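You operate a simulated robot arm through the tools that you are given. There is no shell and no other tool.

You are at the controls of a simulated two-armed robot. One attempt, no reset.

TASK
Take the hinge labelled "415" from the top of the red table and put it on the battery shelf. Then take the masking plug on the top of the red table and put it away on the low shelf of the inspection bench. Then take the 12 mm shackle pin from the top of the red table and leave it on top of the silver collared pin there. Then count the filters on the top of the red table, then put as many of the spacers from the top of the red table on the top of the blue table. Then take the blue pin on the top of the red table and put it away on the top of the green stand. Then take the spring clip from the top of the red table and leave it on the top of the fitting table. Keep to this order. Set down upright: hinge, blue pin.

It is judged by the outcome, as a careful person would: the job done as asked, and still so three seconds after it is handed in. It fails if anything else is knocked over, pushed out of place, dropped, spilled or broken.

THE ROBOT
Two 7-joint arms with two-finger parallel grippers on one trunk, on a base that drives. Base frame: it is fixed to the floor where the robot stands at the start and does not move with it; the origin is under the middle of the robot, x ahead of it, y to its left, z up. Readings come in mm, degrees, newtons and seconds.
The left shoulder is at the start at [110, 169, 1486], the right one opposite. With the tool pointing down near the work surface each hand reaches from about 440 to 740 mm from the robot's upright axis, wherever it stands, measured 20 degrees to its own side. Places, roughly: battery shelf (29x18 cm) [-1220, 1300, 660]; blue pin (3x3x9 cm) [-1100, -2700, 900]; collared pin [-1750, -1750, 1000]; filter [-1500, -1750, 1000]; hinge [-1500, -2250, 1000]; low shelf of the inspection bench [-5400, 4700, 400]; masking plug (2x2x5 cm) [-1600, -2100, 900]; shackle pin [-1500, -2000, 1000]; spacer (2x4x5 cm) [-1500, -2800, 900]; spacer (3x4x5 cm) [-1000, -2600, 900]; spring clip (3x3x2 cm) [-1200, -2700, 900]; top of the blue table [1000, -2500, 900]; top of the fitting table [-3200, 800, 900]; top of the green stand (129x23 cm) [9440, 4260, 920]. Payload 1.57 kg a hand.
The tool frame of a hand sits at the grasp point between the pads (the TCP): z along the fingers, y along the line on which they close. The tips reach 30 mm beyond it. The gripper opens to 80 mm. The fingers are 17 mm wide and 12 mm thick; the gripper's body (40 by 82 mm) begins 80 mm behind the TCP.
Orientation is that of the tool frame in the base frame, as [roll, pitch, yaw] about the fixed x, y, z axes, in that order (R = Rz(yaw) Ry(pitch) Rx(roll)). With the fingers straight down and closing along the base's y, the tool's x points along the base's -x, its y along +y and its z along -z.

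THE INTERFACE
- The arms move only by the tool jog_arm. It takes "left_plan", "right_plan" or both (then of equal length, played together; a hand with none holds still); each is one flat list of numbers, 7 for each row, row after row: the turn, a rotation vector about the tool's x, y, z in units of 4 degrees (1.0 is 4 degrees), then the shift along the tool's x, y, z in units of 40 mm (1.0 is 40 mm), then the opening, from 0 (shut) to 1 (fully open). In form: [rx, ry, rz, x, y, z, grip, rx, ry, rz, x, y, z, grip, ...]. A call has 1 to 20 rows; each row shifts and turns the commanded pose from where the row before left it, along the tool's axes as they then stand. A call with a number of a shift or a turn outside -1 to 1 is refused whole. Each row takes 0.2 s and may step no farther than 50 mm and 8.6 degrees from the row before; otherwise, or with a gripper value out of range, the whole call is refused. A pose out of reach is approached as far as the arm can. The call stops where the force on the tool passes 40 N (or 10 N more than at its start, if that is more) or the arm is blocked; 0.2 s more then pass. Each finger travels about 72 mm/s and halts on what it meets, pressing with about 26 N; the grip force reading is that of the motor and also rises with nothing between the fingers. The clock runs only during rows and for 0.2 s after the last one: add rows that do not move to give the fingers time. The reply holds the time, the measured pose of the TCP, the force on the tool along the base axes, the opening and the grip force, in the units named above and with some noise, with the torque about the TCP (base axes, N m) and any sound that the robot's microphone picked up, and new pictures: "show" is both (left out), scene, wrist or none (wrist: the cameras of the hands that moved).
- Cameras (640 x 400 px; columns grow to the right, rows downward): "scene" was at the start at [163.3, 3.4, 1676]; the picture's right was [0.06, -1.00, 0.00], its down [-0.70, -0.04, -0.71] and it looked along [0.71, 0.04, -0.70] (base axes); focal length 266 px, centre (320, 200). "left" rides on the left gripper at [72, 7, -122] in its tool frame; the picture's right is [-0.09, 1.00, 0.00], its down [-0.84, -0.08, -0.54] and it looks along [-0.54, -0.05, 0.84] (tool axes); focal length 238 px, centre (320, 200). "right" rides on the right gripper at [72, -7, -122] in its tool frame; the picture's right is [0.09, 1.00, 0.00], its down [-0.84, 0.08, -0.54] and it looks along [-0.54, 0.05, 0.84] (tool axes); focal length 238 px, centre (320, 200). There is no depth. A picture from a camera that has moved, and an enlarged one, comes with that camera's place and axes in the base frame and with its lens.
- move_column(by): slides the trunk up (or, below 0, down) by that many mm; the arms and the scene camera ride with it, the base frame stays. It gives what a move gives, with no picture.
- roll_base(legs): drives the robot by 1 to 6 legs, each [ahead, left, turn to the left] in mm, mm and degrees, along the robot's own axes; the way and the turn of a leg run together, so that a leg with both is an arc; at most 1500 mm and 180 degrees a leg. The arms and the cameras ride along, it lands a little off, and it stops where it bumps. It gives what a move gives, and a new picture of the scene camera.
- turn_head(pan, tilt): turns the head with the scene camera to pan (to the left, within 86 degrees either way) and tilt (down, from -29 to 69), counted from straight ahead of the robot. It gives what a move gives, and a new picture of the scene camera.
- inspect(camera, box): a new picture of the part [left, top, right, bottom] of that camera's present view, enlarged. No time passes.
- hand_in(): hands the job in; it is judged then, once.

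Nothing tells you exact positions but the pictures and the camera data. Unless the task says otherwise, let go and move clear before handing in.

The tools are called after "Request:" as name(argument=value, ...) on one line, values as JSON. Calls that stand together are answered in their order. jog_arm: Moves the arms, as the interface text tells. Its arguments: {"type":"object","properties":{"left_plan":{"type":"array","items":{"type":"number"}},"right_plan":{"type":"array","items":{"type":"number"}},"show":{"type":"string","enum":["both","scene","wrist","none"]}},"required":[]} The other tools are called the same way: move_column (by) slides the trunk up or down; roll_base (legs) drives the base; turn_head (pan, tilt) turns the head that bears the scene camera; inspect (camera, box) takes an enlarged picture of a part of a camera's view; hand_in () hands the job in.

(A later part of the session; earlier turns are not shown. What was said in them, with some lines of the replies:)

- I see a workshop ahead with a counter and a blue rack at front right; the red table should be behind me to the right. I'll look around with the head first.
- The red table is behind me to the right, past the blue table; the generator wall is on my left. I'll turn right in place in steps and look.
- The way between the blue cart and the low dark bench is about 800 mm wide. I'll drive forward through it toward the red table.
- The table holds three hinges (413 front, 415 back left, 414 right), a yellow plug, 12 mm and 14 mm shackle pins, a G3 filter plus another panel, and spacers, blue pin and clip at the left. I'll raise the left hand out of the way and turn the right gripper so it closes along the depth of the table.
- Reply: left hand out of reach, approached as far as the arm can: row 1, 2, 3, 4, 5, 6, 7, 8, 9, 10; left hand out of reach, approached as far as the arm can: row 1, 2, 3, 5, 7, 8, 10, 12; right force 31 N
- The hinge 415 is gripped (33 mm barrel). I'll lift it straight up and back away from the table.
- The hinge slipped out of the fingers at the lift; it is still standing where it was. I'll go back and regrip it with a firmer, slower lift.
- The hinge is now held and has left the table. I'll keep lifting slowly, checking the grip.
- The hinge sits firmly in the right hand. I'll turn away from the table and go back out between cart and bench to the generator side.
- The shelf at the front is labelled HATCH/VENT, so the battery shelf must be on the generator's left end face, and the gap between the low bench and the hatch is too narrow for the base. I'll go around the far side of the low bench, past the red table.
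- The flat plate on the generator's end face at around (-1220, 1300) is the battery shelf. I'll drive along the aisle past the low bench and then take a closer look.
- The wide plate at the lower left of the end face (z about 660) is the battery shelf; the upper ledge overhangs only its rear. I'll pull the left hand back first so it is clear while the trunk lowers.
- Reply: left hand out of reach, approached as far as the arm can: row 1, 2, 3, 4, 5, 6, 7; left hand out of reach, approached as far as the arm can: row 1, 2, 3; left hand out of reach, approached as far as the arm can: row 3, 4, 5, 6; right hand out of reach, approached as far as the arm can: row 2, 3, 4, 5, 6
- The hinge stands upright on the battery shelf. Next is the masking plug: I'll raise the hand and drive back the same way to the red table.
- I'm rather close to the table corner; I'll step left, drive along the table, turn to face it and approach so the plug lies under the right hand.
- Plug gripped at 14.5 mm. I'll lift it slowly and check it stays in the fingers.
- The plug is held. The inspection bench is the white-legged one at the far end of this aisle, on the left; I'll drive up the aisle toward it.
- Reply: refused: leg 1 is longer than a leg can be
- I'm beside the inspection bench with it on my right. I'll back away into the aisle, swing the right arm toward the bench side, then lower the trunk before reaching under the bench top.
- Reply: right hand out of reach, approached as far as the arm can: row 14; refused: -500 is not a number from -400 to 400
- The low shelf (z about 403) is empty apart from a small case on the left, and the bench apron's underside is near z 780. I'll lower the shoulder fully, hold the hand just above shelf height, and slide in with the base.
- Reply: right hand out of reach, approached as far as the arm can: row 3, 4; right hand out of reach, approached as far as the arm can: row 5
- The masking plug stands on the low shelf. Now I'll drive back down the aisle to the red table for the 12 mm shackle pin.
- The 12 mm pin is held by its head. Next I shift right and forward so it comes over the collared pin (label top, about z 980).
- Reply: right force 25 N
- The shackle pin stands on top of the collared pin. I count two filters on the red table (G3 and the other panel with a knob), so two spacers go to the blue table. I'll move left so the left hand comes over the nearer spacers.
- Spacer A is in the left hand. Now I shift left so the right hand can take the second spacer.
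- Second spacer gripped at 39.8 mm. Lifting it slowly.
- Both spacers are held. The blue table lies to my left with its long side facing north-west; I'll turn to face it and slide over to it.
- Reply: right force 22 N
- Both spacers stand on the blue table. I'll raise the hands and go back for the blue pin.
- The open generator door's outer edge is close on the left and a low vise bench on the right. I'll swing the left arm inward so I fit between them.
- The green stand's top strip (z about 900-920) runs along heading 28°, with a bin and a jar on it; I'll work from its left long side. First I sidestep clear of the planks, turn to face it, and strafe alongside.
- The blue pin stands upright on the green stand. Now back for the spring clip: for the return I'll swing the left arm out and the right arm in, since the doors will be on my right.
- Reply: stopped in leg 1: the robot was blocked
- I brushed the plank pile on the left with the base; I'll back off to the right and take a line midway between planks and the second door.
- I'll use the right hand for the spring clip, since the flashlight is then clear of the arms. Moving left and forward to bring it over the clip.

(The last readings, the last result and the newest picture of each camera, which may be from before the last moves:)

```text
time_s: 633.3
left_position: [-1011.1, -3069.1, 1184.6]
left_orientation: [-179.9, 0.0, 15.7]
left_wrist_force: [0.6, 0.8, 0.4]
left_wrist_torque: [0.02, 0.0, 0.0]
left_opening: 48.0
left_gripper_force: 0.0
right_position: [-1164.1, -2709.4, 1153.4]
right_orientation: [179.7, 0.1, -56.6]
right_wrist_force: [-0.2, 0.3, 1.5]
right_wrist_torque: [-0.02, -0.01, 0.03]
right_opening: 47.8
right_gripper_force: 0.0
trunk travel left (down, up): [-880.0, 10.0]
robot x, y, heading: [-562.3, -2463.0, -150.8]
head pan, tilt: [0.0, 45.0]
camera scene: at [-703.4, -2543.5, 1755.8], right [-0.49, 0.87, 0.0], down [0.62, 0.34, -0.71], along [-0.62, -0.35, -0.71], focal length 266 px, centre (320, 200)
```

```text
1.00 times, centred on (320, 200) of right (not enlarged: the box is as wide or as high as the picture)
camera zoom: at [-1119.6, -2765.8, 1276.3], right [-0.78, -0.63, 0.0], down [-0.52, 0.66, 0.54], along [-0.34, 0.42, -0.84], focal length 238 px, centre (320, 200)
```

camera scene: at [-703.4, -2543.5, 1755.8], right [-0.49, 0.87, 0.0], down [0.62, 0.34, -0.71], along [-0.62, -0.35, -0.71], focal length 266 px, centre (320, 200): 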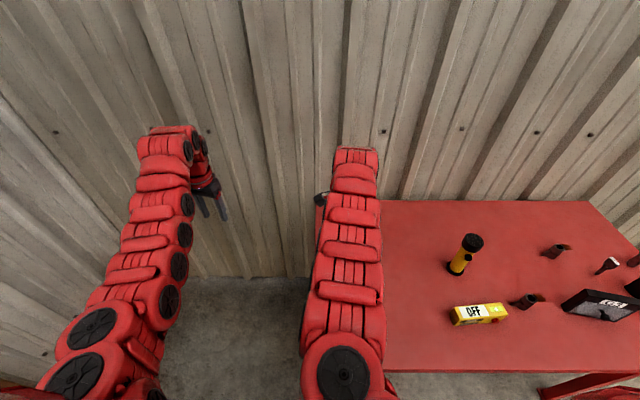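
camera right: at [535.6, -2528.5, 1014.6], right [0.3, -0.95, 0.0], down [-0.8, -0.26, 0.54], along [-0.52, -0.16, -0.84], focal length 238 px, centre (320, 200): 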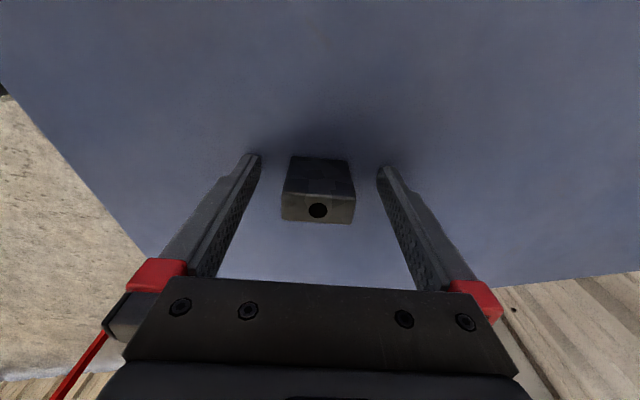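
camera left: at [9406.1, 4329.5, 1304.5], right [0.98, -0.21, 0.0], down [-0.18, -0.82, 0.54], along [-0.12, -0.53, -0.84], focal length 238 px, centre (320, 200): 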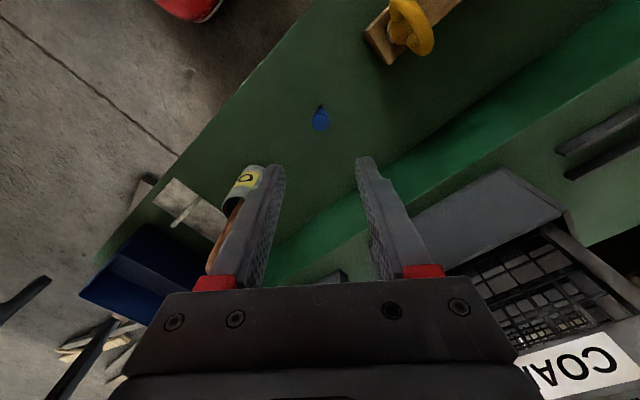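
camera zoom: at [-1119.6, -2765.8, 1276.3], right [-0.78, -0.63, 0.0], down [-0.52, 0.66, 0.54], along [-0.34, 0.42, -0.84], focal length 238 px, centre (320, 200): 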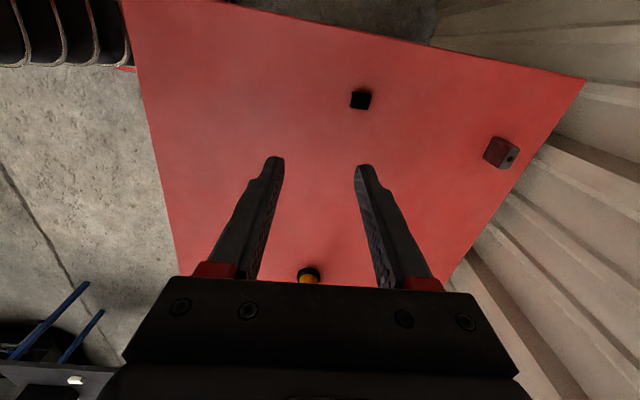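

Request:
move_column(by=-150)

Request:
jog_arm(right_plan=[0, 0, 0, 0.12, 0.8, 0, 0.8, 0, 0, 0, 0.1, 0.8, 0, 0.8, 0, 0, 0, 0, 0, 0, 0.8], show="none")

Request:
inspect(camera="right", box=[220, 50, 420, 250])

```text
time_s: 635.0
left_position: [-1012.0, -3068.3, 1032.9]
left_orientation: [-180.0, -0.2, 15.7]
left_wrist_force: [-0.4, -1.4, 0.6]
left_wrist_torque: [0.03, 0.05, -0.01]
left_opening: 48.1
left_gripper_force: 0.0
right_position: [-1166.2, -2709.4, 1003.4]
right_orientation: [179.8, 0.1, -56.5]
right_wrist_force: [0.6, -0.4, 0.6]
right_wrist_torque: [0.03, 0.02, 0.02]
right_opening: 48.1
right_gripper_force: 0.1
trunk travel left (down, up): [-730.0, 160.0]
robot x, y, heading: [-566.8, -2465.4, -150.9]
head pan, tilt: [0.0, 45.0]
```

```text
time_s: 635.8
left_position: [-1010.9, -3068.6, 1034.9]
left_orientation: [-179.9, -0.1, 15.8]
left_wrist_force: [0.0, -1.2, 0.5]
left_wrist_torque: [0.04, 0.02, 0.0]
left_opening: 47.9
left_gripper_force: 0.1
right_position: [-1213.1, -2754.0, 1003.2]
right_orientation: [179.8, 0.1, -56.3]
right_wrist_force: [-0.1, -0.1, -1.1]
right_wrist_torque: [0.0, -0.02, -0.01]
right_opening: 64.0
right_gripper_force: 0.0
trunk travel left (down, up): [-730.0, 160.0]
robot x, y, heading: [-567.0, -2464.5, -150.7]
head pan, tilt: [0.0, 45.0]
```

```text
2.00 times, centred on (320, 150) of right
camera zoom: at [-1167.3, -2810.2, 1125.0], right [-0.78, -0.63, 0.0], down [-0.53, 0.65, 0.54], along [-0.34, 0.42, -0.84], focal length 477 px, centre (320, 300)
```

zoom: 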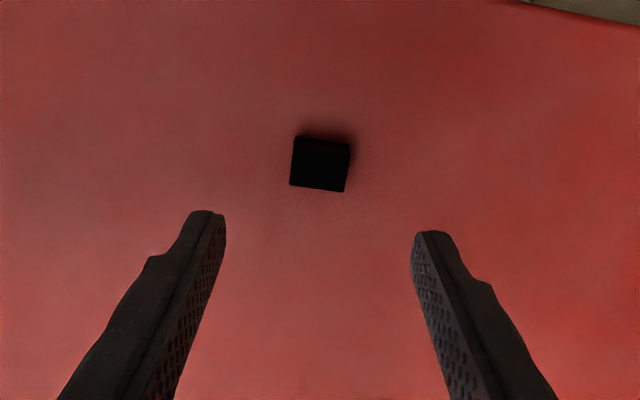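

Request:
jog_arm(right_plan=[0, 0, 0.8, -0.07, 0, 0.5, 0.8, 0, 0, 0.8, 0, 0, 0.8, 0.8, 0, 0, 0.8, 0, 0, 0.8, 0.8, 0, 0, 0, 0, 0, 0.4, 0.8, 0, 0, 0, 0, 0, 0, 0.8], show="none")

Request:
inspect(camera="right", box=[220, 80, 420, 280])

```text
time_s: 637.0
left_position: [-1010.2, -3069.2, 1033.9]
left_orientation: [-179.8, -0.1, 15.9]
left_wrist_force: [0.8, -0.4, 0.3]
left_wrist_torque: [-0.02, 0.03, 0.0]
left_opening: 48.3
left_gripper_force: 0.0
right_position: [-1214.6, -2751.5, 904.3]
right_orientation: [179.8, 0.1, -66.1]
right_wrist_force: [-0.4, -0.2, 0.0]
right_wrist_torque: [0.0, 0.01, 0.01]
right_opening: 64.2
right_gripper_force: 0.1
trunk travel left (down, up): [-730.0, 160.0]
robot x, y, heading: [-568.4, -2462.2, -150.7]
head pan, tilt: [0.0, 45.0]
```

```text
2.00 times, centred on (320, 180) of right
camera zoom: at [-1180.1, -2814.7, 1026.1], right [-0.87, -0.49, 0.0], down [-0.41, 0.73, 0.54], along [-0.27, 0.47, -0.84], focal length 477 px, centre (320, 240)
```

zoom: 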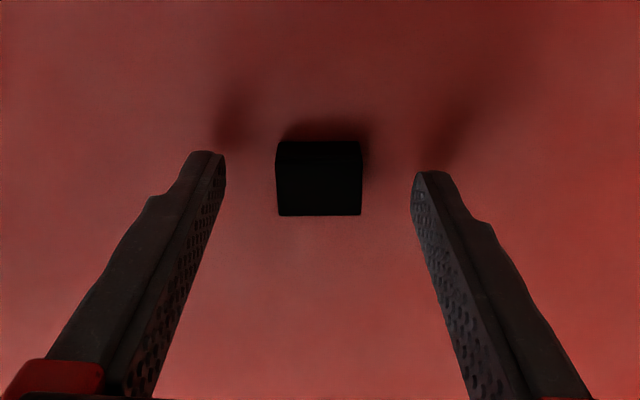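

Request:
jog_arm(right_plan=[0, 0, 0, 0, 0, 0.3, 0.8, 0, 0, 0, 0, 0, 0, 0.8, 0, 0, 0, 0, 0, 0, 0.6, 0, 0, 0, 0, 0, 0, 0.4, 0, 0, 0, 0, 0, 0, 0.2, 0, 0, 0, 0, 0, 0, 0, 0, 0, 0, 0, 0, 0, 0, 0, 0, 0, 0, 0, 0, 0], show="wrist")

```text
time_s: 638.8
left_position: [-1011.6, -3067.8, 1032.9]
left_orientation: [-179.9, -0.1, 15.7]
left_wrist_force: [-0.5, 0.3, -0.5]
left_wrist_torque: [0.0, 0.0, 0.01]
left_opening: 48.2
left_gripper_force: 0.1
right_position: [-1209.4, -2744.9, 893.2]
right_orientation: [179.8, 0.0, -66.2]
right_wrist_force: [0.1, -0.1, -0.4]
right_wrist_torque: [-0.03, -0.02, -0.03]
right_opening: 29.0
right_gripper_force: 26.4
right hand out of reach, approached as far as the arm can: row 1
trunk travel left (down, up): [-730.0, 160.0]
robot x, y, heading: [-565.2, -2460.3, -150.8]
head pan, tilt: [0.0, 45.0]
camera right: at [-1174.1, -2808.6, 1015.4], right [-0.87, -0.49, 0.0], down [-0.41, 0.73, 0.54], along [-0.27, 0.47, -0.84], focal length 238 px, centre (320, 200)
```

right: 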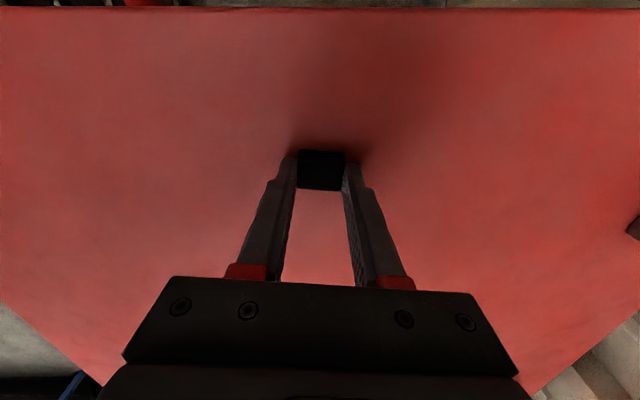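

Request:
jog_arm(right_plan=[0, 0, 0, 0, 0, -0.04, 0, 0, 0, 0, 0, 0, -0.08, 0, 0, 0, 0, 0, 0, -0.12, 0, 0, 0, 0, 0, 0, -0.16, 0, 0, 0, 0, 0, 0, -0.22, 0, 0, 0, 0, 0, 0, -0.28, 0, 0, 0, 0, 0, 0, -0.3, 0, 0, 0, 0, 0, 0, -0.3, 0, 0, 0, 0, 0, 0, -0.3, 0, 0, 0, 0, 0, 0, -0.3, 0, 0, 0, 0, 0, 0, -0.3, 0, 0, 0, 0, 0, 0, -0.3, 0, 0, 0, 0, 0, 0, -0.3, 0, 0, 0, 0, 0, 0, -0.2, 0, 0, 0, 0, 0, 0, -0.1, 0, 0, 0, 0, 0, 0, 0, 0], show="both")

```text
time_s: 642.2
left_position: [-1011.6, -3069.0, 1033.6]
left_orientation: [-179.9, -0.1, 15.8]
left_wrist_force: [1.5, 0.4, 0.0]
left_wrist_torque: [-0.01, 0.02, 0.02]
left_opening: 47.9
left_gripper_force: 0.1
right_position: [-1208.0, -2744.8, 1024.7]
right_orientation: [179.8, 0.0, -66.0]
right_wrist_force: [-1.0, 0.3, -0.2]
right_wrist_torque: [-0.01, -0.01, -0.02]
right_opening: 28.7
right_gripper_force: 26.0
trunk travel left (down, up): [-730.0, 160.0]
robot x, y, heading: [-564.5, -2465.0, -150.9]
head pan, tilt: [0.0, 45.0]
camera scene: at [-705.0, -2544.3, 1605.6], right [-0.49, 0.87, 0.0], down [0.62, 0.35, -0.71], along [-0.62, -0.35, -0.71], focal length 266 px, centre (320, 200)
camera right: at [-1173.5, -2808.0, 1146.4], right [-0.87, -0.49, 0.0], down [-0.41, 0.73, 0.54], along [-0.27, 0.47, -0.84], focal length 238 px, centre (320, 200)
```

scene: 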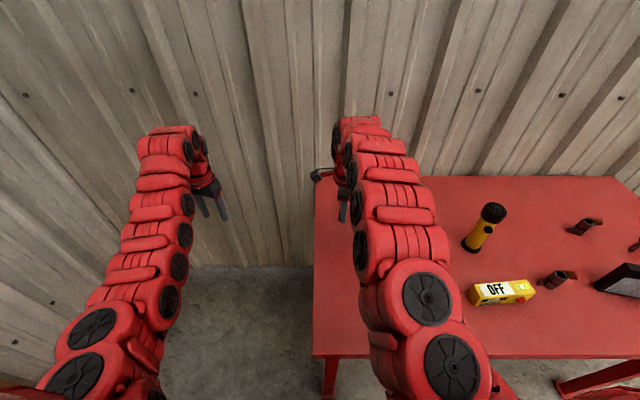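
right: 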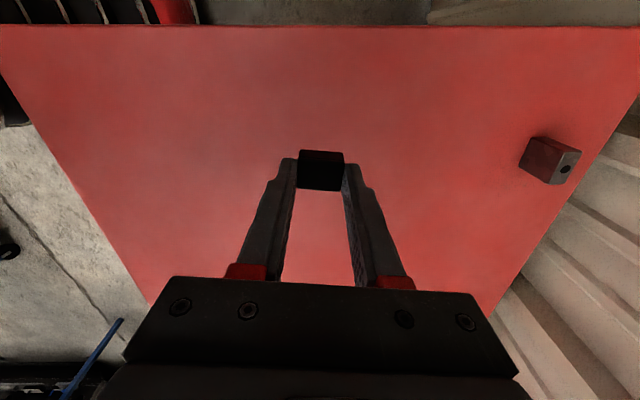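

Request:
move_column(by=140)

Request:
roll_base(legs=[[-250, 0, 0], [0, 0, -88]])

Request:
turn_head(pan=0, tilt=40)

```text
time_s: 643.9
left_position: [-1011.1, -3068.8, 1173.4]
left_orientation: [-179.9, -0.1, 15.7]
left_wrist_force: [-0.4, -0.6, 0.0]
left_wrist_torque: [0.02, -0.03, 0.01]
left_opening: 48.0
left_gripper_force: 0.2
right_position: [-1207.6, -2744.1, 1164.3]
right_orientation: [179.8, 0.0, -66.1]
right_wrist_force: [-0.1, 0.3, -0.6]
right_wrist_torque: [0.01, 0.02, 0.03]
right_opening: 28.9
right_gripper_force: 25.9
trunk travel left (down, up): [-870.0, 20.0]
robot x, y, heading: [-565.5, -2467.8, -151.0]
head pan, tilt: [0.0, 45.0]
```

```text
time_s: 649.5
left_position: [-972.6, -1920.5, 1172.9]
left_orientation: [-179.9, -0.2, -72.0]
left_wrist_force: [0.6, 0.3, 0.1]
left_wrist_torque: [0.02, 0.03, -0.01]
left_opening: 47.9
left_gripper_force: 0.0
right_position: [-657.0, -1710.9, 1164.7]
right_orientation: [179.8, 0.0, -153.9]
right_wrist_force: [-0.6, -0.2, -0.2]
right_wrist_torque: [0.0, 0.02, -0.01]
right_opening: 28.7
right_gripper_force: 26.2
trunk travel left (down, up): [-870.0, 20.0]
robot x, y, heading: [-351.2, -2344.7, 121.4]
head pan, tilt: [0.0, 45.0]
camera scene: at [-434.3, -2205.8, 1745.6], right [0.85, 0.52, 0.0], down [0.37, -0.6, -0.71], along [-0.37, 0.6, -0.71], focal length 266 px, centre (320, 200)
```

scene: 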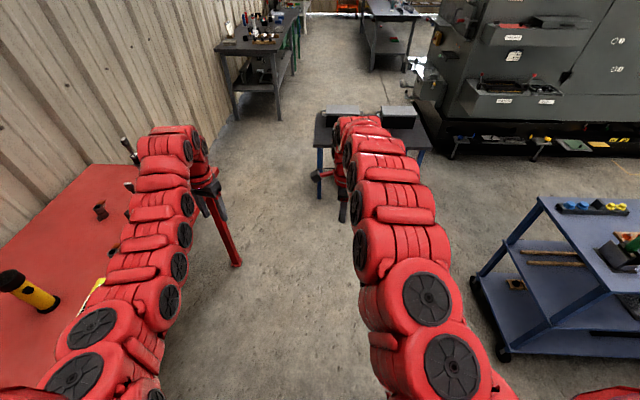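

```text
time_s: 650.1
left_position: [-972.7, -1920.6, 1173.4]
left_orientation: [-179.9, 0.0, -72.0]
left_wrist_force: [0.9, -0.2, -0.1]
left_wrist_torque: [0.01, -0.02, -0.02]
left_opening: 48.2
left_gripper_force: 0.0
right_position: [-657.1, -1710.5, 1163.1]
right_orientation: [179.7, 0.1, -153.9]
right_wrist_force: [0.1, -0.3, -0.6]
right_wrist_torque: [0.02, -0.02, 0.01]
right_opening: 28.9
right_gripper_force: 26.1
trunk travel left (down, up): [-870.0, 20.0]
robot x, y, heading: [-348.9, -2337.5, 121.4]
head pan, tilt: [0.0, 40.0]
camera scene: at [-436.0, -2202.4, 1752.8], right [0.85, 0.52, 0.0], down [0.34, -0.55, -0.77], along [-0.4, 0.65, -0.64], focal length 266 px, centre (320, 200)
```

scene: 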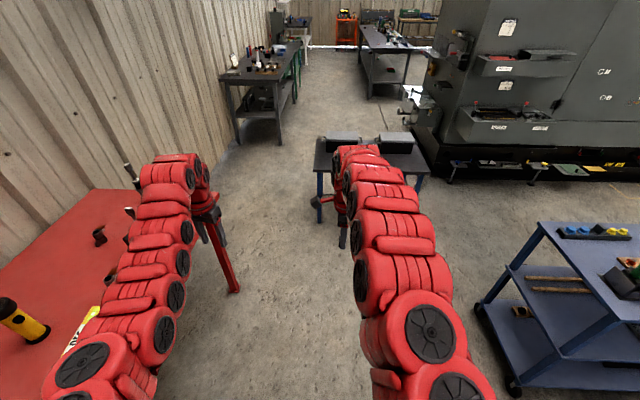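

Request:
roll_base(legs=[[567, 99, 0], [800, 0, 0], [480, 520, 0]])

```text
time_s: 660.6
left_position: [-2428.4, -678.2, 1175.0]
left_orientation: [-180.0, -0.1, -72.5]
left_wrist_force: [0.2, 1.0, -0.5]
left_wrist_torque: [0.01, 0.02, 0.01]
left_opening: 48.1
left_gripper_force: 0.0
right_position: [-2110.3, -472.3, 1164.6]
right_orientation: [179.8, 0.0, -154.4]
right_wrist_force: [-0.2, 0.2, -0.2]
right_wrist_torque: [0.04, 0.01, 0.0]
right_opening: 28.7
right_gripper_force: 26.2
trunk travel left (down, up): [-870.0, 20.0]
robot x, y, heading: [-1810.2, -1105.7, 120.9]
head pan, tilt: [0.0, 40.0]
camera scene: at [-1893.1, -966.0, 1752.9], right [0.86, 0.51, 0.0], down [0.33, -0.55, -0.77], along [-0.39, 0.66, -0.64], focal length 266 px, centre (320, 200)
```

scene: 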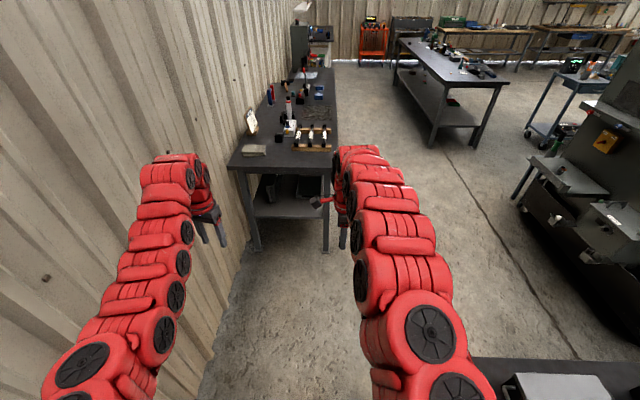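

Request:
inspect(camera="scene", box=[210, 50, 370, 260])

```text
1.90 times, centred on (290, 155) of scene
camera zoom: at [-1893.1, -966.0, 1752.9], right [0.86, 0.51, 0.0], down [0.33, -0.55, -0.77], along [-0.39, 0.66, -0.64], focal length 506 px, centre (377, 286)
```

zoom: 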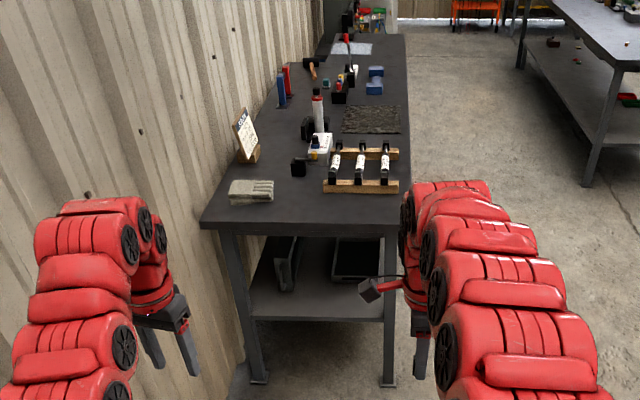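

The fitting table is straight ahead; there is a free strip on its near right corner in front of the wooden rack. I'll drive up and set the clip there.

Request:
roll_base(legs=[[850, 80, 0]])

Request:
inspect(camera="right", box=[0, 0, 640, 400])

```text
time_s: 665.2
left_position: [-2921.4, 38.5, 1174.6]
left_orientation: [-179.9, -0.1, -73.8]
left_wrist_force: [0.1, -0.2, 0.6]
left_wrist_torque: [-0.03, 0.02, 0.01]
left_opening: 48.1
left_gripper_force: 0.1
right_position: [-2600.6, 238.0, 1163.9]
right_orientation: [179.8, 0.0, -155.5]
right_wrist_force: [0.4, 0.5, -1.1]
right_wrist_torque: [0.0, 0.02, -0.03]
right_opening: 28.8
right_gripper_force: 25.7
trunk travel left (down, up): [-870.0, 20.0]
robot x, y, heading: [-2316.4, -400.8, 119.5]
head pan, tilt: [0.0, 40.0]
camera scene: at [-2394.0, -260.6, 1752.9], right [0.87, 0.5, 0.0], down [0.32, -0.56, -0.77], along [-0.38, 0.67, -0.64], focal length 266 px, centre (320, 200)
```

scene: 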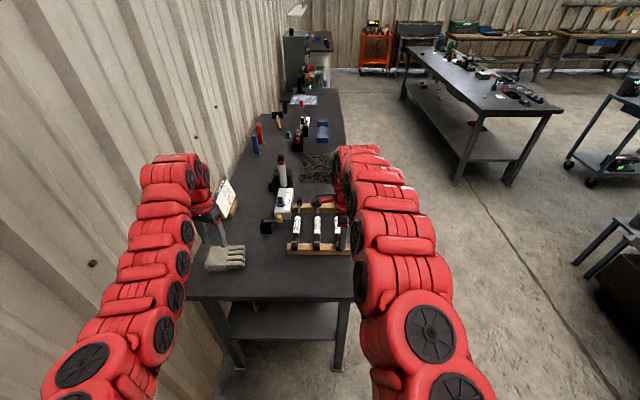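

```text
1.00 times, centred on (320, 200) of right (not enlarged: the box is as wide or as high as the picture)
camera zoom: at [-2663.3, 201.1, 1286.6], right [-0.5, 0.87, 0.0], down [0.73, 0.41, 0.54], along [0.47, 0.27, -0.84], focal length 238 px, centre (320, 200)
```

zoom: 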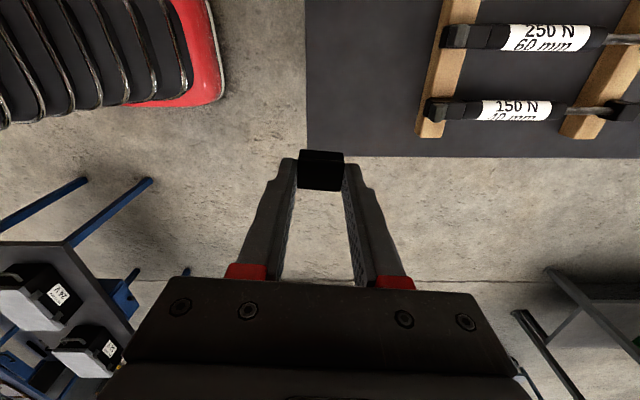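

Request:
roll_base(legs=[[65, 0, 0]])

Request:
move_column(by=-140)

Request:
jog_arm(right_plan=[0, 0, 0, 0, 0, 0.2, 0, 0, 0, 0, 0, 0, 0.4, 0, 0, 0, 0, 0, 0, 0.5, 0, 0, 0, 0, 0, 0, 0.4, 0, 0, 0, 0, 0, 0, 0.2, 0, 0, 0, 0, 0, 0, 0, 0], show="both")

```text
time_s: 666.2
left_position: [-2949.8, 90.9, 1176.7]
left_orientation: [-180.0, 0.0, -73.8]
left_wrist_force: [1.1, -0.1, 0.1]
left_wrist_torque: [0.06, 0.0, 0.0]
left_opening: 47.9
left_gripper_force: 0.1
right_position: [-2628.7, 290.3, 1168.4]
right_orientation: [179.5, 0.0, -155.6]
right_wrist_force: [0.1, -0.1, -0.1]
right_wrist_torque: [0.02, 0.02, 0.02]
right_opening: 28.7
right_gripper_force: 26.4
trunk travel left (down, up): [-870.0, 20.0]
robot x, y, heading: [-2346.0, -346.9, 119.6]
head pan, tilt: [0.0, 40.0]
camera scene: at [-2422.3, -210.3, 1753.7], right [0.87, 0.49, 0.0], down [0.32, -0.56, -0.77], along [-0.38, 0.67, -0.64], focal length 266 px, centre (320, 200)
```

scene: 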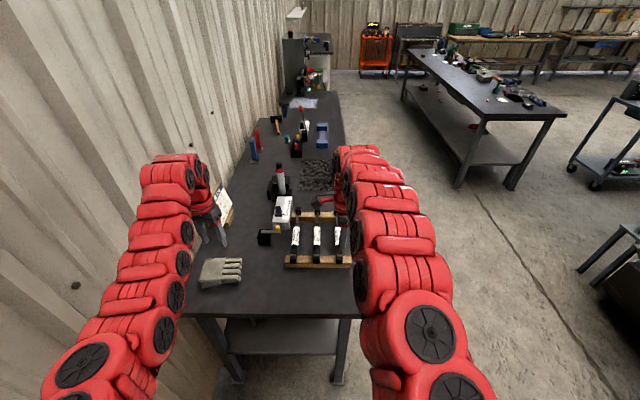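

```text
time_s: 667.9
left_position: [-2953.0, 94.7, 1034.9]
left_orientation: [-179.9, 0.0, -73.8]
left_wrist_force: [-0.7, -0.8, 0.6]
left_wrist_torque: [-0.01, 0.01, 0.0]
left_opening: 47.9
left_gripper_force: 0.1
right_position: [-2630.8, 293.2, 1024.0]
right_orientation: [179.8, -0.1, -155.6]
right_wrist_force: [0.4, 0.1, 0.1]
right_wrist_torque: [0.0, -0.01, 0.0]
right_opening: 29.1
right_gripper_force: 26.0
trunk travel left (down, up): [-730.0, 160.0]
robot x, y, heading: [-2348.6, -347.7, 119.8]
head pan, tilt: [0.0, 40.0]
```

```text
time_s: 669.3
left_position: [-2953.9, 96.2, 1033.6]
left_orientation: [-179.9, 0.0, -73.7]
left_wrist_force: [0.0, -1.1, -0.3]
left_wrist_torque: [-0.04, -0.02, -0.03]
left_opening: 48.0
left_gripper_force: 0.1
right_position: [-2632.5, 294.0, 956.0]
right_orientation: [179.8, 0.0, -155.6]
right_wrist_force: [-0.1, 0.3, -0.6]
right_wrist_torque: [0.01, 0.01, -0.01]
right_opening: 28.7
right_gripper_force: 26.1
trunk travel left (down, up): [-730.0, 160.0]
robot x, y, heading: [-2343.6, -342.9, 119.6]
head pan, tilt: [0.0, 40.0]
camera scene: at [-2426.1, -203.9, 1612.8], right [0.87, 0.49, 0.0], down [0.32, -0.56, -0.77], along [-0.38, 0.67, -0.64], focal length 266 px, centre (320, 200)
camera right: at [-2696.0, 258.0, 1078.4], right [-0.5, 0.87, 0.0], down [0.73, 0.41, 0.54], along [0.47, 0.27, -0.84], focal length 238 px, centre (320, 200)
```

scene: 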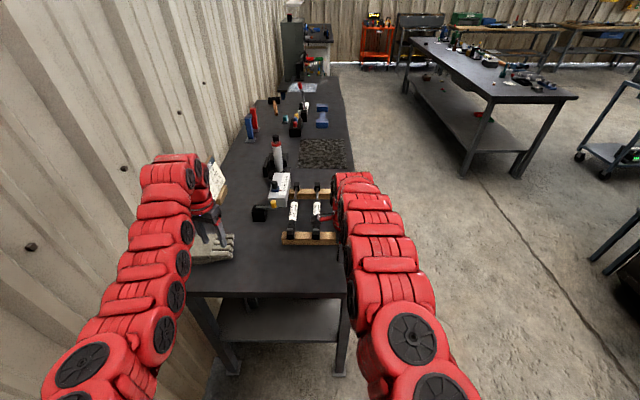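
right: 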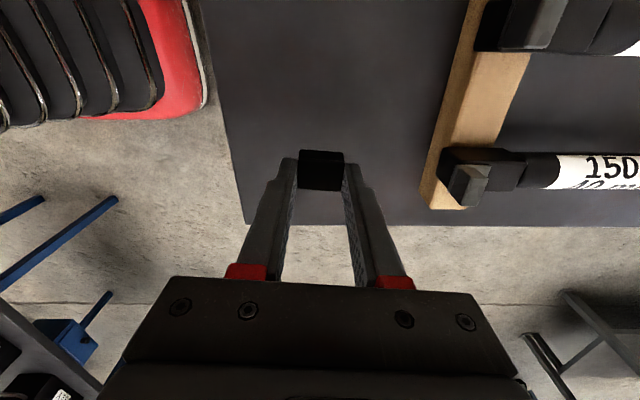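

Request:
jog_arm(right_plan=[0, 0, 0, 0, 0, 0.3, 0, 0, 0, 0, 0, 0, 0.5, 0, 0, 0, 0, 0, 0, 0.4, 0, 0, 0, 0, 0, 0, 0, 0], show="wrist")

Request:
jog_arm(right_plan=[0, 0, 0, 0, 0, 0.08, 0, 0, 0, 0, 0, 0, 0, 0], show="none")

Request:
jog_arm(right_plan=[0, 0, 0, 0, 0, 0.08, 0, 0, 0, 0, 0, 0, 0, 0], show="none")

```text
time_s: 670.3
left_position: [-2954.2, 93.8, 1033.9]
left_orientation: [-180.0, -0.1, -73.7]
left_wrist_force: [-0.2, 0.7, 0.3]
left_wrist_torque: [0.01, 0.04, -0.02]
left_opening: 48.0
left_gripper_force: 0.0
right_position: [-2632.5, 295.8, 907.7]
right_orientation: [179.8, -0.1, -155.6]
right_wrist_force: [0.3, -0.2, -0.1]
right_wrist_torque: [-0.01, 0.01, 0.01]
right_opening: 29.1
right_gripper_force: 26.0
trunk travel left (down, up): [-730.0, 160.0]
robot x, y, heading: [-2345.8, -344.8, 119.7]
head pan, tilt: [0.0, 40.0]
camera right: at [-2694.7, 259.6, 1030.8], right [-0.5, 0.87, 0.0], down [0.73, 0.41, 0.54], along [0.47, 0.27, -0.84], focal length 238 px, centre (320, 200)
```

right: 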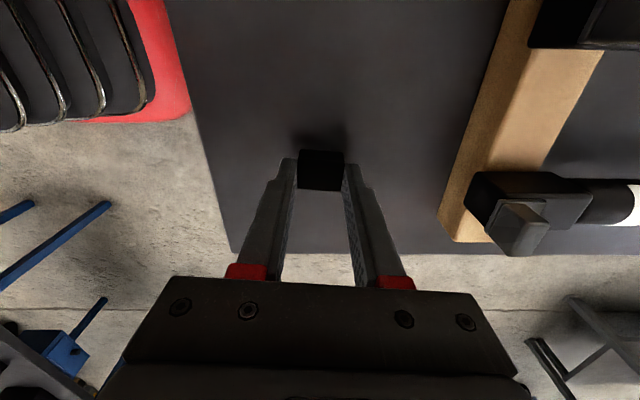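

```text
time_s: 670.9
left_position: [-2953.0, 93.9, 1035.2]
left_orientation: [-179.9, -0.1, -73.8]
left_wrist_force: [-0.2, -0.5, -0.3]
left_wrist_torque: [0.03, -0.03, -0.01]
left_opening: 48.0
left_gripper_force: 0.0
right_position: [-2630.3, 296.0, 904.8]
right_orientation: [179.8, 0.0, -155.6]
right_wrist_force: [0.7, -0.6, -1.2]
right_wrist_torque: [-0.01, 0.03, 0.0]
right_opening: 28.6
right_gripper_force: 26.0
trunk travel left (down, up): [-730.0, 160.0]
robot x, y, heading: [-2344.3, -344.0, 119.7]
head pan, tilt: [0.0, 40.0]
```

```text
time_s: 671.5
left_position: [-2953.5, 95.7, 1034.4]
left_orientation: [-179.9, -0.1, -73.8]
left_wrist_force: [0.2, 0.8, 0.3]
left_wrist_torque: [-0.01, 0.0, 0.01]
left_opening: 47.8
left_gripper_force: 0.2
right_position: [-2630.7, 296.2, 901.4]
right_orientation: [179.8, 0.0, -155.5]
right_wrist_force: [0.0, -0.3, -0.3]
right_wrist_torque: [-0.04, -0.02, 0.03]
right_opening: 28.9
right_gripper_force: 26.1
trunk travel left (down, up): [-730.0, 160.0]
robot x, y, heading: [-2344.1, -346.2, 119.7]
head pan, tilt: [0.0, 40.0]
```

Request:
jog_arm(right_plan=[0, 0, 0, 0, 0, 0.08, 0, 0, 0, 0, 0, 0, 0, 0], show="none")

Request:
jog_arm(right_plan=[0, 0, 0, 0, 0, 0.07, 0, 0, 0, 0, 0, 0, 0, 0], show="none")

Request:
jog_arm(right_plan=[0, 0, 0, 0, 0, 0.06, 0, 0, 0, 0, 0, 0, 0, 0], show="wrist")

```text
time_s: 672.1
left_position: [-2953.8, 95.6, 1034.4]
left_orientation: [-179.9, -0.1, -73.7]
left_wrist_force: [-0.3, 0.2, 0.3]
left_wrist_torque: [-0.03, -0.01, -0.02]
left_opening: 47.7
left_gripper_force: 0.2
right_position: [-2630.4, 296.0, 897.7]
right_orientation: [179.8, 0.0, -155.6]
right_wrist_force: [0.1, 0.6, 0.3]
right_wrist_torque: [-0.01, -0.02, -0.01]
right_opening: 29.1
right_gripper_force: 25.8
trunk travel left (down, up): [-730.0, 160.0]
robot x, y, heading: [-2346.0, -348.5, 119.8]
head pan, tilt: [0.0, 40.0]
```

```text
time_s: 672.7
left_position: [-2955.1, 94.3, 1033.9]
left_orientation: [-179.9, -0.1, -73.9]
left_wrist_force: [-0.4, -0.2, 0.2]
left_wrist_torque: [-0.02, -0.02, -0.04]
left_opening: 48.2
left_gripper_force: 0.1
right_position: [-2632.5, 295.9, 894.6]
right_orientation: [179.9, 0.0, -155.6]
right_wrist_force: [0.0, -1.2, 0.1]
right_wrist_torque: [0.02, 0.02, 0.01]
right_opening: 29.0
right_gripper_force: 26.0
trunk travel left (down, up): [-730.0, 160.0]
robot x, y, heading: [-2345.6, -343.1, 119.7]
head pan, tilt: [0.0, 40.0]
```

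```text
time_s: 673.3
left_position: [-2955.1, 95.1, 1034.4]
left_orientation: [-179.8, 0.0, -73.8]
left_wrist_force: [0.6, 0.1, -0.9]
left_wrist_torque: [0.03, -0.01, -0.05]
left_opening: 48.3
left_gripper_force: 0.1
right_position: [-2631.5, 294.4, 893.0]
right_orientation: [179.7, 0.0, -155.5]
right_wrist_force: [-0.4, 0.6, 2.5]
right_wrist_torque: [-0.02, -0.01, -0.01]
right_opening: 28.9
right_gripper_force: 26.2
trunk travel left (down, up): [-730.0, 160.0]
robot x, y, heading: [-2346.4, -347.0, 119.6]
head pan, tilt: [0.0, 40.0]
camera right: at [-2695.1, 257.9, 1015.3], right [-0.5, 0.87, 0.0], down [0.73, 0.41, 0.54], along [0.47, 0.27, -0.84], focal length 238 px, centre (320, 200)
```

right: 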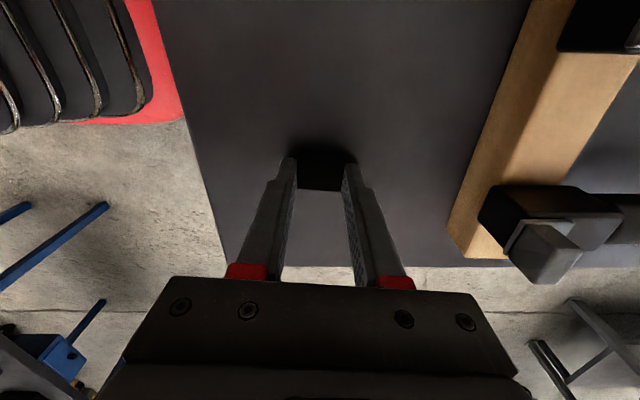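

Request:
jog_arm(right_plan=[0, 0, 0, 0, 0, 0, 0.37, 0, 0, 0, 0, 0, 0, 0.4, 0, 0, 0, 0, 0, 0, 0.48, 0, 0, 0, 0, 0, 0, 0.6, 0, 0, 0, 0, 0, 0, 0.7, 0, 0, 0, 0, 0, 0, 0.7, 0, 0, 0, 0, 0, -0.2, 0.7, 0, 0, 0, 0, 0, -0.5, 0.7, 0, 0, 0, 0, 0, -0.8, 0.7, 0, 0, 0, 0, 0, -0.8, 0.7, 0, 0, 0, 0, 0, -0.5, 0.7, 0, 0, 0, 0, 0, 0, 0.7], show="both")

```text
time_s: 675.9
left_position: [-2954.1, 94.3, 1034.0]
left_orientation: [-179.9, -0.1, -73.8]
left_wrist_force: [-1.1, -0.3, -0.1]
left_wrist_torque: [-0.03, 0.01, 0.01]
left_opening: 48.1
left_gripper_force: 0.0
right_position: [-2632.9, 295.5, 1005.1]
right_orientation: [179.9, 0.0, -155.6]
right_wrist_force: [0.4, -0.1, 0.4]
right_wrist_torque: [0.03, 0.0, 0.0]
right_opening: 56.0
right_gripper_force: 0.0
trunk travel left (down, up): [-730.0, 160.0]
robot x, y, heading: [-2347.7, -346.8, 119.7]
head pan, tilt: [0.0, 40.0]
camera scene: at [-2426.2, -203.7, 1612.8], right [0.87, 0.49, 0.0], down [0.32, -0.56, -0.77], along [-0.38, 0.67, -0.64], focal length 266 px, centre (320, 200)
camera right: at [-2696.5, 259.0, 1126.8], right [-0.5, 0.87, 0.0], down [0.73, 0.41, 0.54], along [0.47, 0.27, -0.84], focal length 238 px, centre (320, 200)
```

scene: 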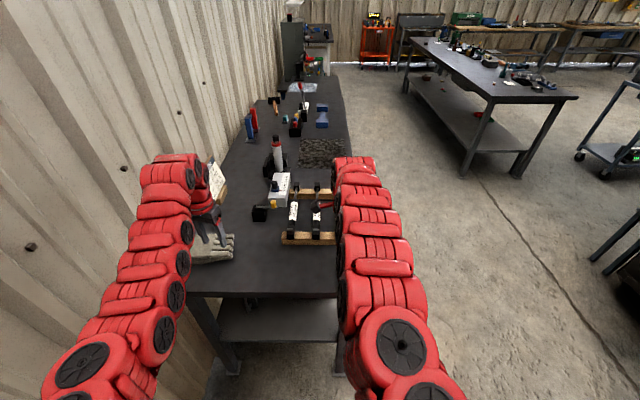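
right: 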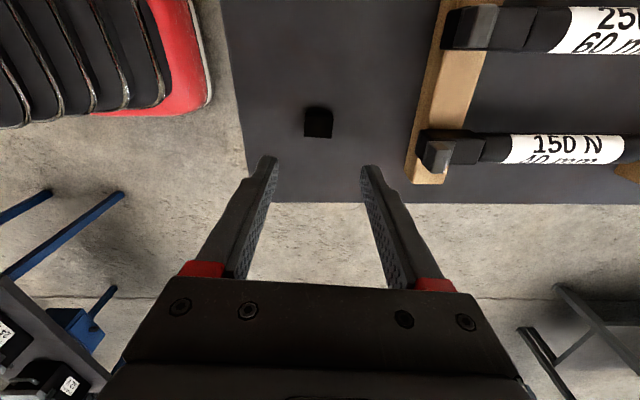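

Request:
move_column(by=130)

Request:
roll_base(legs=[[-450, 0, 0]])

Request:
inspect(camera="scene", box=[180, 90, 400, 260])

Request:
turn_head(pan=86, tilt=30)

```text
time_s: 677.5
left_position: [-2953.7, 95.1, 1163.4]
left_orientation: [-179.9, 0.0, -73.8]
left_wrist_force: [0.2, 0.2, -0.1]
left_wrist_torque: [0.0, 0.03, 0.0]
left_opening: 48.1
left_gripper_force: 0.1
right_position: [-2632.7, 295.8, 1133.8]
right_orientation: [179.8, 0.1, -155.5]
right_wrist_force: [-0.3, -0.4, -0.2]
right_wrist_torque: [-0.01, 0.03, 0.02]
right_opening: 56.0
right_gripper_force: 0.2
trunk travel left (down, up): [-860.0, 30.0]
robot x, y, heading: [-2346.8, -347.8, 119.8]
head pan, tilt: [0.0, 40.0]
```

```text
time_s: 680.1
left_position: [-2735.1, -290.5, 1162.6]
left_orientation: [-179.9, -0.2, -73.6]
left_wrist_force: [-0.5, -0.3, -0.2]
left_wrist_torque: [-0.02, -0.02, 0.03]
left_opening: 47.9
left_gripper_force: 0.1
right_position: [-2414.2, -89.9, 1133.5]
right_orientation: [179.8, 0.0, -155.5]
right_wrist_force: [0.0, 0.2, 1.1]
right_wrist_torque: [-0.03, -0.02, 0.0]
right_opening: 56.0
right_gripper_force: 0.1
trunk travel left (down, up): [-860.0, 30.0]
robot x, y, heading: [-2125.3, -732.6, 120.0]
head pan, tilt: [0.0, 40.0]
camera scene: at [-2207.1, -588.5, 1742.7], right [0.87, 0.5, 0.0], down [0.32, -0.56, -0.77], along [-0.38, 0.66, -0.64], focal length 266 px, centre (320, 200)
```

scene: 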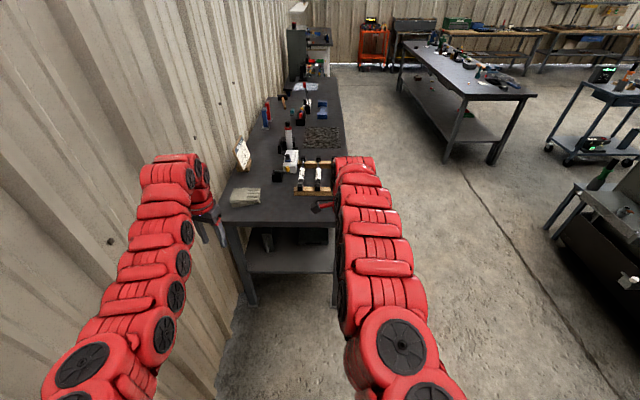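

```text
2.35 times, centred on (290, 175) of scene
camera zoom: at [-2207.1, -588.5, 1742.7], right [0.87, 0.5, 0.0], down [0.32, -0.56, -0.77], along [-0.38, 0.66, -0.64], focal length 625 px, centre (391, 259)
```

zoom: 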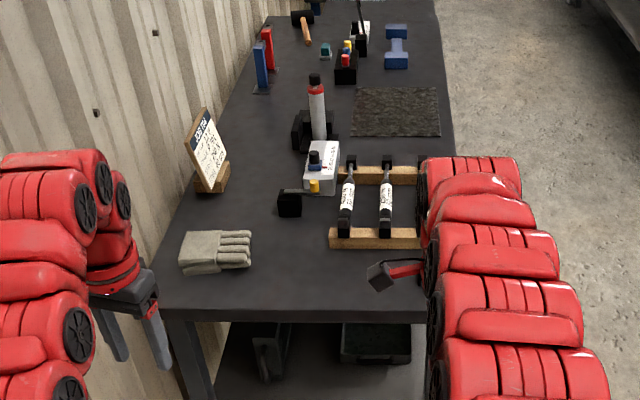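

```text
time_s: 681.7
left_position: [-2735.1, -292.2, 1162.9]
left_orientation: [-179.9, -0.1, -73.7]
left_wrist_force: [0.3, 0.5, 0.7]
left_wrist_torque: [0.0, -0.01, 0.01]
left_opening: 47.9
left_gripper_force: 0.1
right_position: [-2414.9, -90.6, 1133.7]
right_orientation: [179.9, 0.0, -155.5]
right_wrist_force: [0.1, -0.6, 0.2]
right_wrist_torque: [0.02, 0.0, 0.01]
right_opening: 55.9
right_gripper_force: 0.0
trunk travel left (down, up): [-860.0, 30.0]
robot x, y, heading: [-2126.1, -731.4, 120.0]
head pan, tilt: [85.9, 30.0]
camera scene: at [-2245.9, -702.3, 1758.2], right [-0.43, 0.9, 0.0], down [0.45, 0.22, -0.87], along [-0.78, -0.38, -0.5], focal length 266 px, centre (320, 200)
```

scene: 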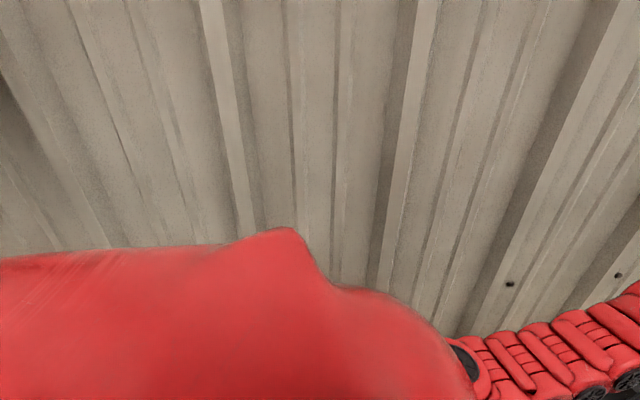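

The clip is on the fitting table. Before handing in I'll turn around to re-check the red table.

Request:
turn_head(pan=0, tilt=30)

Request:
inspect(camera="right", box=[0, 0, 640, 400])

Request:
roll_base(legs=[[0, 0, -178]])

```text
time_s: 683.3
left_position: [-2734.4, -291.8, 1164.8]
left_orientation: [-179.9, -0.1, -73.7]
left_wrist_force: [-0.3, 0.2, 0.1]
left_wrist_torque: [-0.03, 0.02, 0.01]
left_opening: 48.2
left_gripper_force: 0.0
right_position: [-2414.9, -89.4, 1134.5]
right_orientation: [179.8, 0.0, -155.6]
right_wrist_force: [-0.4, 0.4, 0.0]
right_wrist_torque: [0.02, -0.01, 0.01]
right_opening: 56.1
right_gripper_force: 0.1
trunk travel left (down, up): [-860.0, 30.0]
robot x, y, heading: [-2125.7, -728.4, 119.8]
head pan, tilt: [0.0, 30.0]
camera scene: at [-2209.2, -584.9, 1758.2], right [0.87, 0.5, 0.0], down [0.25, -0.43, -0.87], along [-0.43, 0.75, -0.5], focal length 266 px, centre (320, 200)
```

scene: 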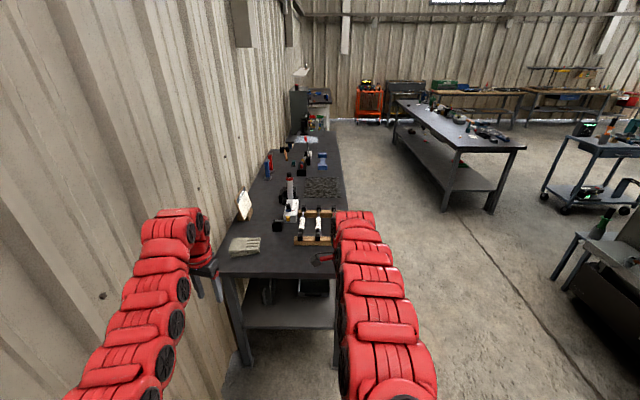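

```text
1.00 times, centred on (320, 200) of right (not enlarged: the box is as wide or as high as the picture)
camera zoom: at [-2477.7, -127.3, 1256.8], right [-0.5, 0.87, 0.0], down [0.73, 0.42, 0.54], along [0.47, 0.27, -0.84], focal length 238 px, centre (320, 200)
```

zoom: 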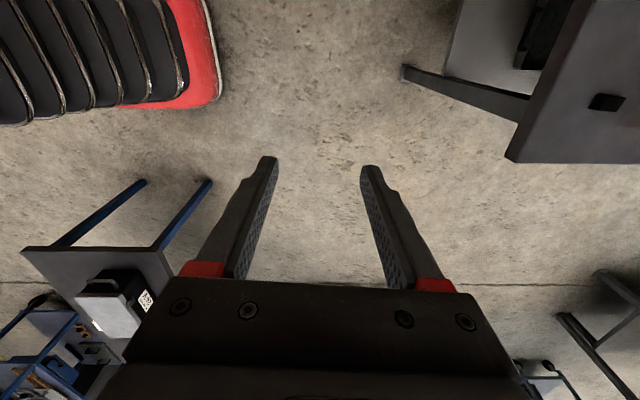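

```text
time_s: 691.1
left_position: [-1525.3, -1185.7, 1163.9]
left_orientation: [-179.8, -0.1, 105.1]
left_wrist_force: [0.7, -0.3, -0.9]
left_wrist_torque: [-0.01, -0.01, -0.03]
left_opening: 48.0
left_gripper_force: 0.0
right_position: [-1851.3, -1379.5, 1134.2]
right_orientation: [179.8, 0.1, 23.2]
right_wrist_force: [-0.7, 0.2, -0.1]
right_wrist_torque: [0.02, 0.0, 0.01]
right_opening: 55.8
right_gripper_force: 0.0
trunk travel left (down, up): [-860.0, 30.0]
robot x, y, heading: [-2128.3, -731.1, -61.4]
head pan, tilt: [0.0, 30.0]
camera scene: at [-2042.5, -883.2, 1758.2], right [-0.88, -0.48, 0.0], down [-0.24, 0.44, -0.87], along [0.41, -0.76, -0.5], focal length 266 px, centre (320, 200)
```

scene: 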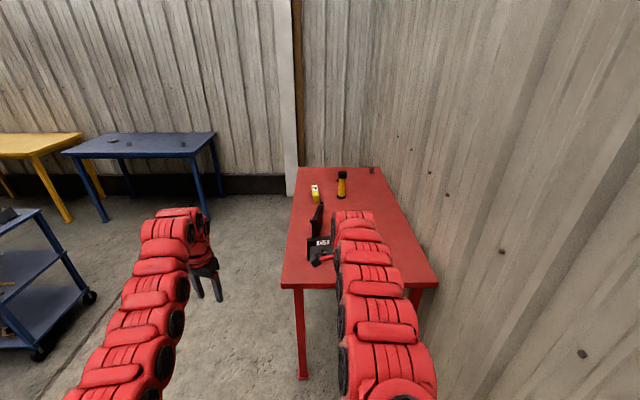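

Request:
roll_base(legs=[[0, 200, 0]])

Request:
inspect(camera="scene", box=[260, 130, 500, 300])

Request:
inspect(camera="scene", box=[60, 110, 230, 200])

```text
time_s: 692.7
left_position: [-1353.1, -1090.0, 1164.7]
left_orientation: [-180.0, 0.0, 105.1]
left_wrist_force: [0.5, 0.3, 0.8]
left_wrist_torque: [0.0, 0.01, 0.01]
left_opening: 48.0
left_gripper_force: 0.0
right_position: [-1677.8, -1283.8, 1136.1]
right_orientation: [179.8, -0.1, 23.4]
right_wrist_force: [0.0, 0.2, 0.8]
right_wrist_torque: [-0.01, -0.01, 0.03]
right_opening: 55.8
right_gripper_force: 0.2
trunk travel left (down, up): [-860.0, 30.0]
robot x, y, heading: [-1949.8, -635.6, -61.3]
head pan, tilt: [0.0, 30.0]
camera scene: at [-1870.4, -789.3, 1758.2], right [-0.88, -0.48, 0.0], down [-0.24, 0.44, -0.87], along [0.42, -0.76, -0.5], focal length 266 px, centre (320, 200)
```

scene: 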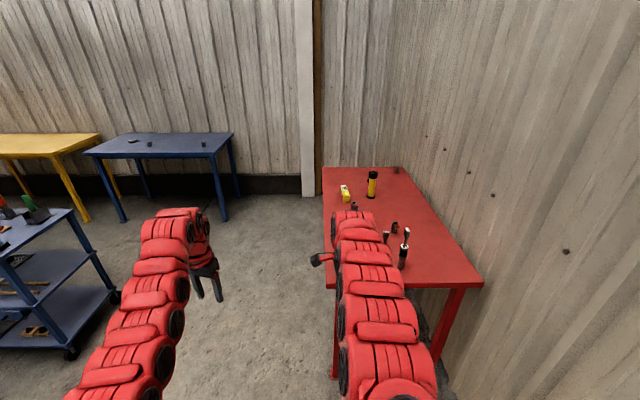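

```text
2.35 times, centred on (380, 215) of scene
camera zoom: at [-1870.4, -789.3, 1758.2], right [-0.88, -0.48, 0.0], down [-0.24, 0.44, -0.87], along [0.42, -0.76, -0.5], focal length 625 px, centre (179, 165)
```

zoom: 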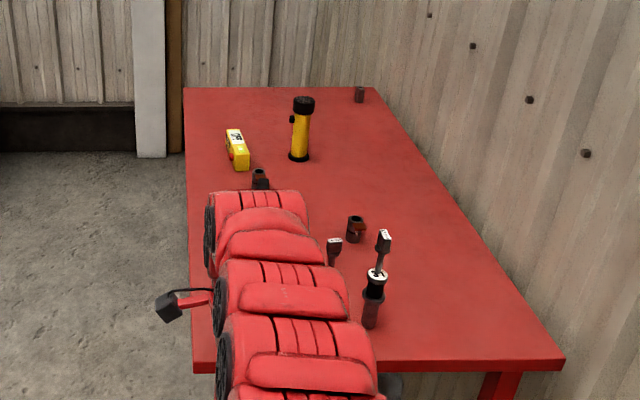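

```text
3.76 times, centred on (145, 155) of scene
camera zoom: at [-1870.4, -789.3, 1758.2], right [-0.88, -0.48, 0.0], down [-0.24, 0.44, -0.87], along [0.42, -0.76, -0.5], focal length 1000 px, centre (979, 369)
```

zoom: 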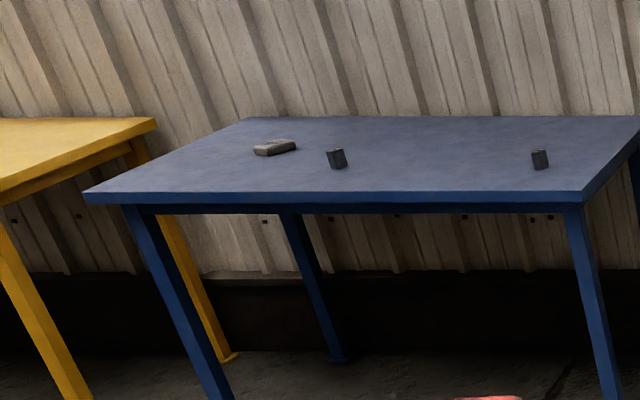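

The 12 mm pin is standing on the collared pin, and both spacers are upright on the blue table. The hinge, plug, blue pin and clip were all seen in place after I let go. Both hands are empty and clear, so I'm handing in.

One thing went wrong on the way: driving back from the green stand, the base bumped the plank pile and was stopped. I backed off, but couldn't confirm whether a plank shifted.

Request:
hand_in()

```text
The job is handed in.
```

I handed the job in with all six steps done in the order you gave. One thing could count against it: the base bumped the plank pile near the green stand.

| Item | Where it is now |
|---|---|
| Hinge 415 | upright on the battery shelf |
| Masking plug | standing on the low shelf of the inspection bench |
| 12 mm shackle pin | standing on top of the silver collared pin on the red table |
| Spacers | two, on the top of the blue table, because I counted two filters (G3 and one other) |
| Blue pin | upright on the top of the green stand |
| Spring clip | on the near right corner of the fitting table |

- **Plank pile:** the drive was blocked on the way back from the green stand. I backed off and took a wider line. I could not tell from the pictures whether a plank shifted.
- **Hinge:** it slipped out of the fingers on the first lift. It stayed standing where it was, and I picked it up again without further trouble.
- **Final check:** just before handing in, I looked again at the shackle pin stack and the spacers, and both were in place. I did not go back to the other four; each was in place when I last saw it after letting go.
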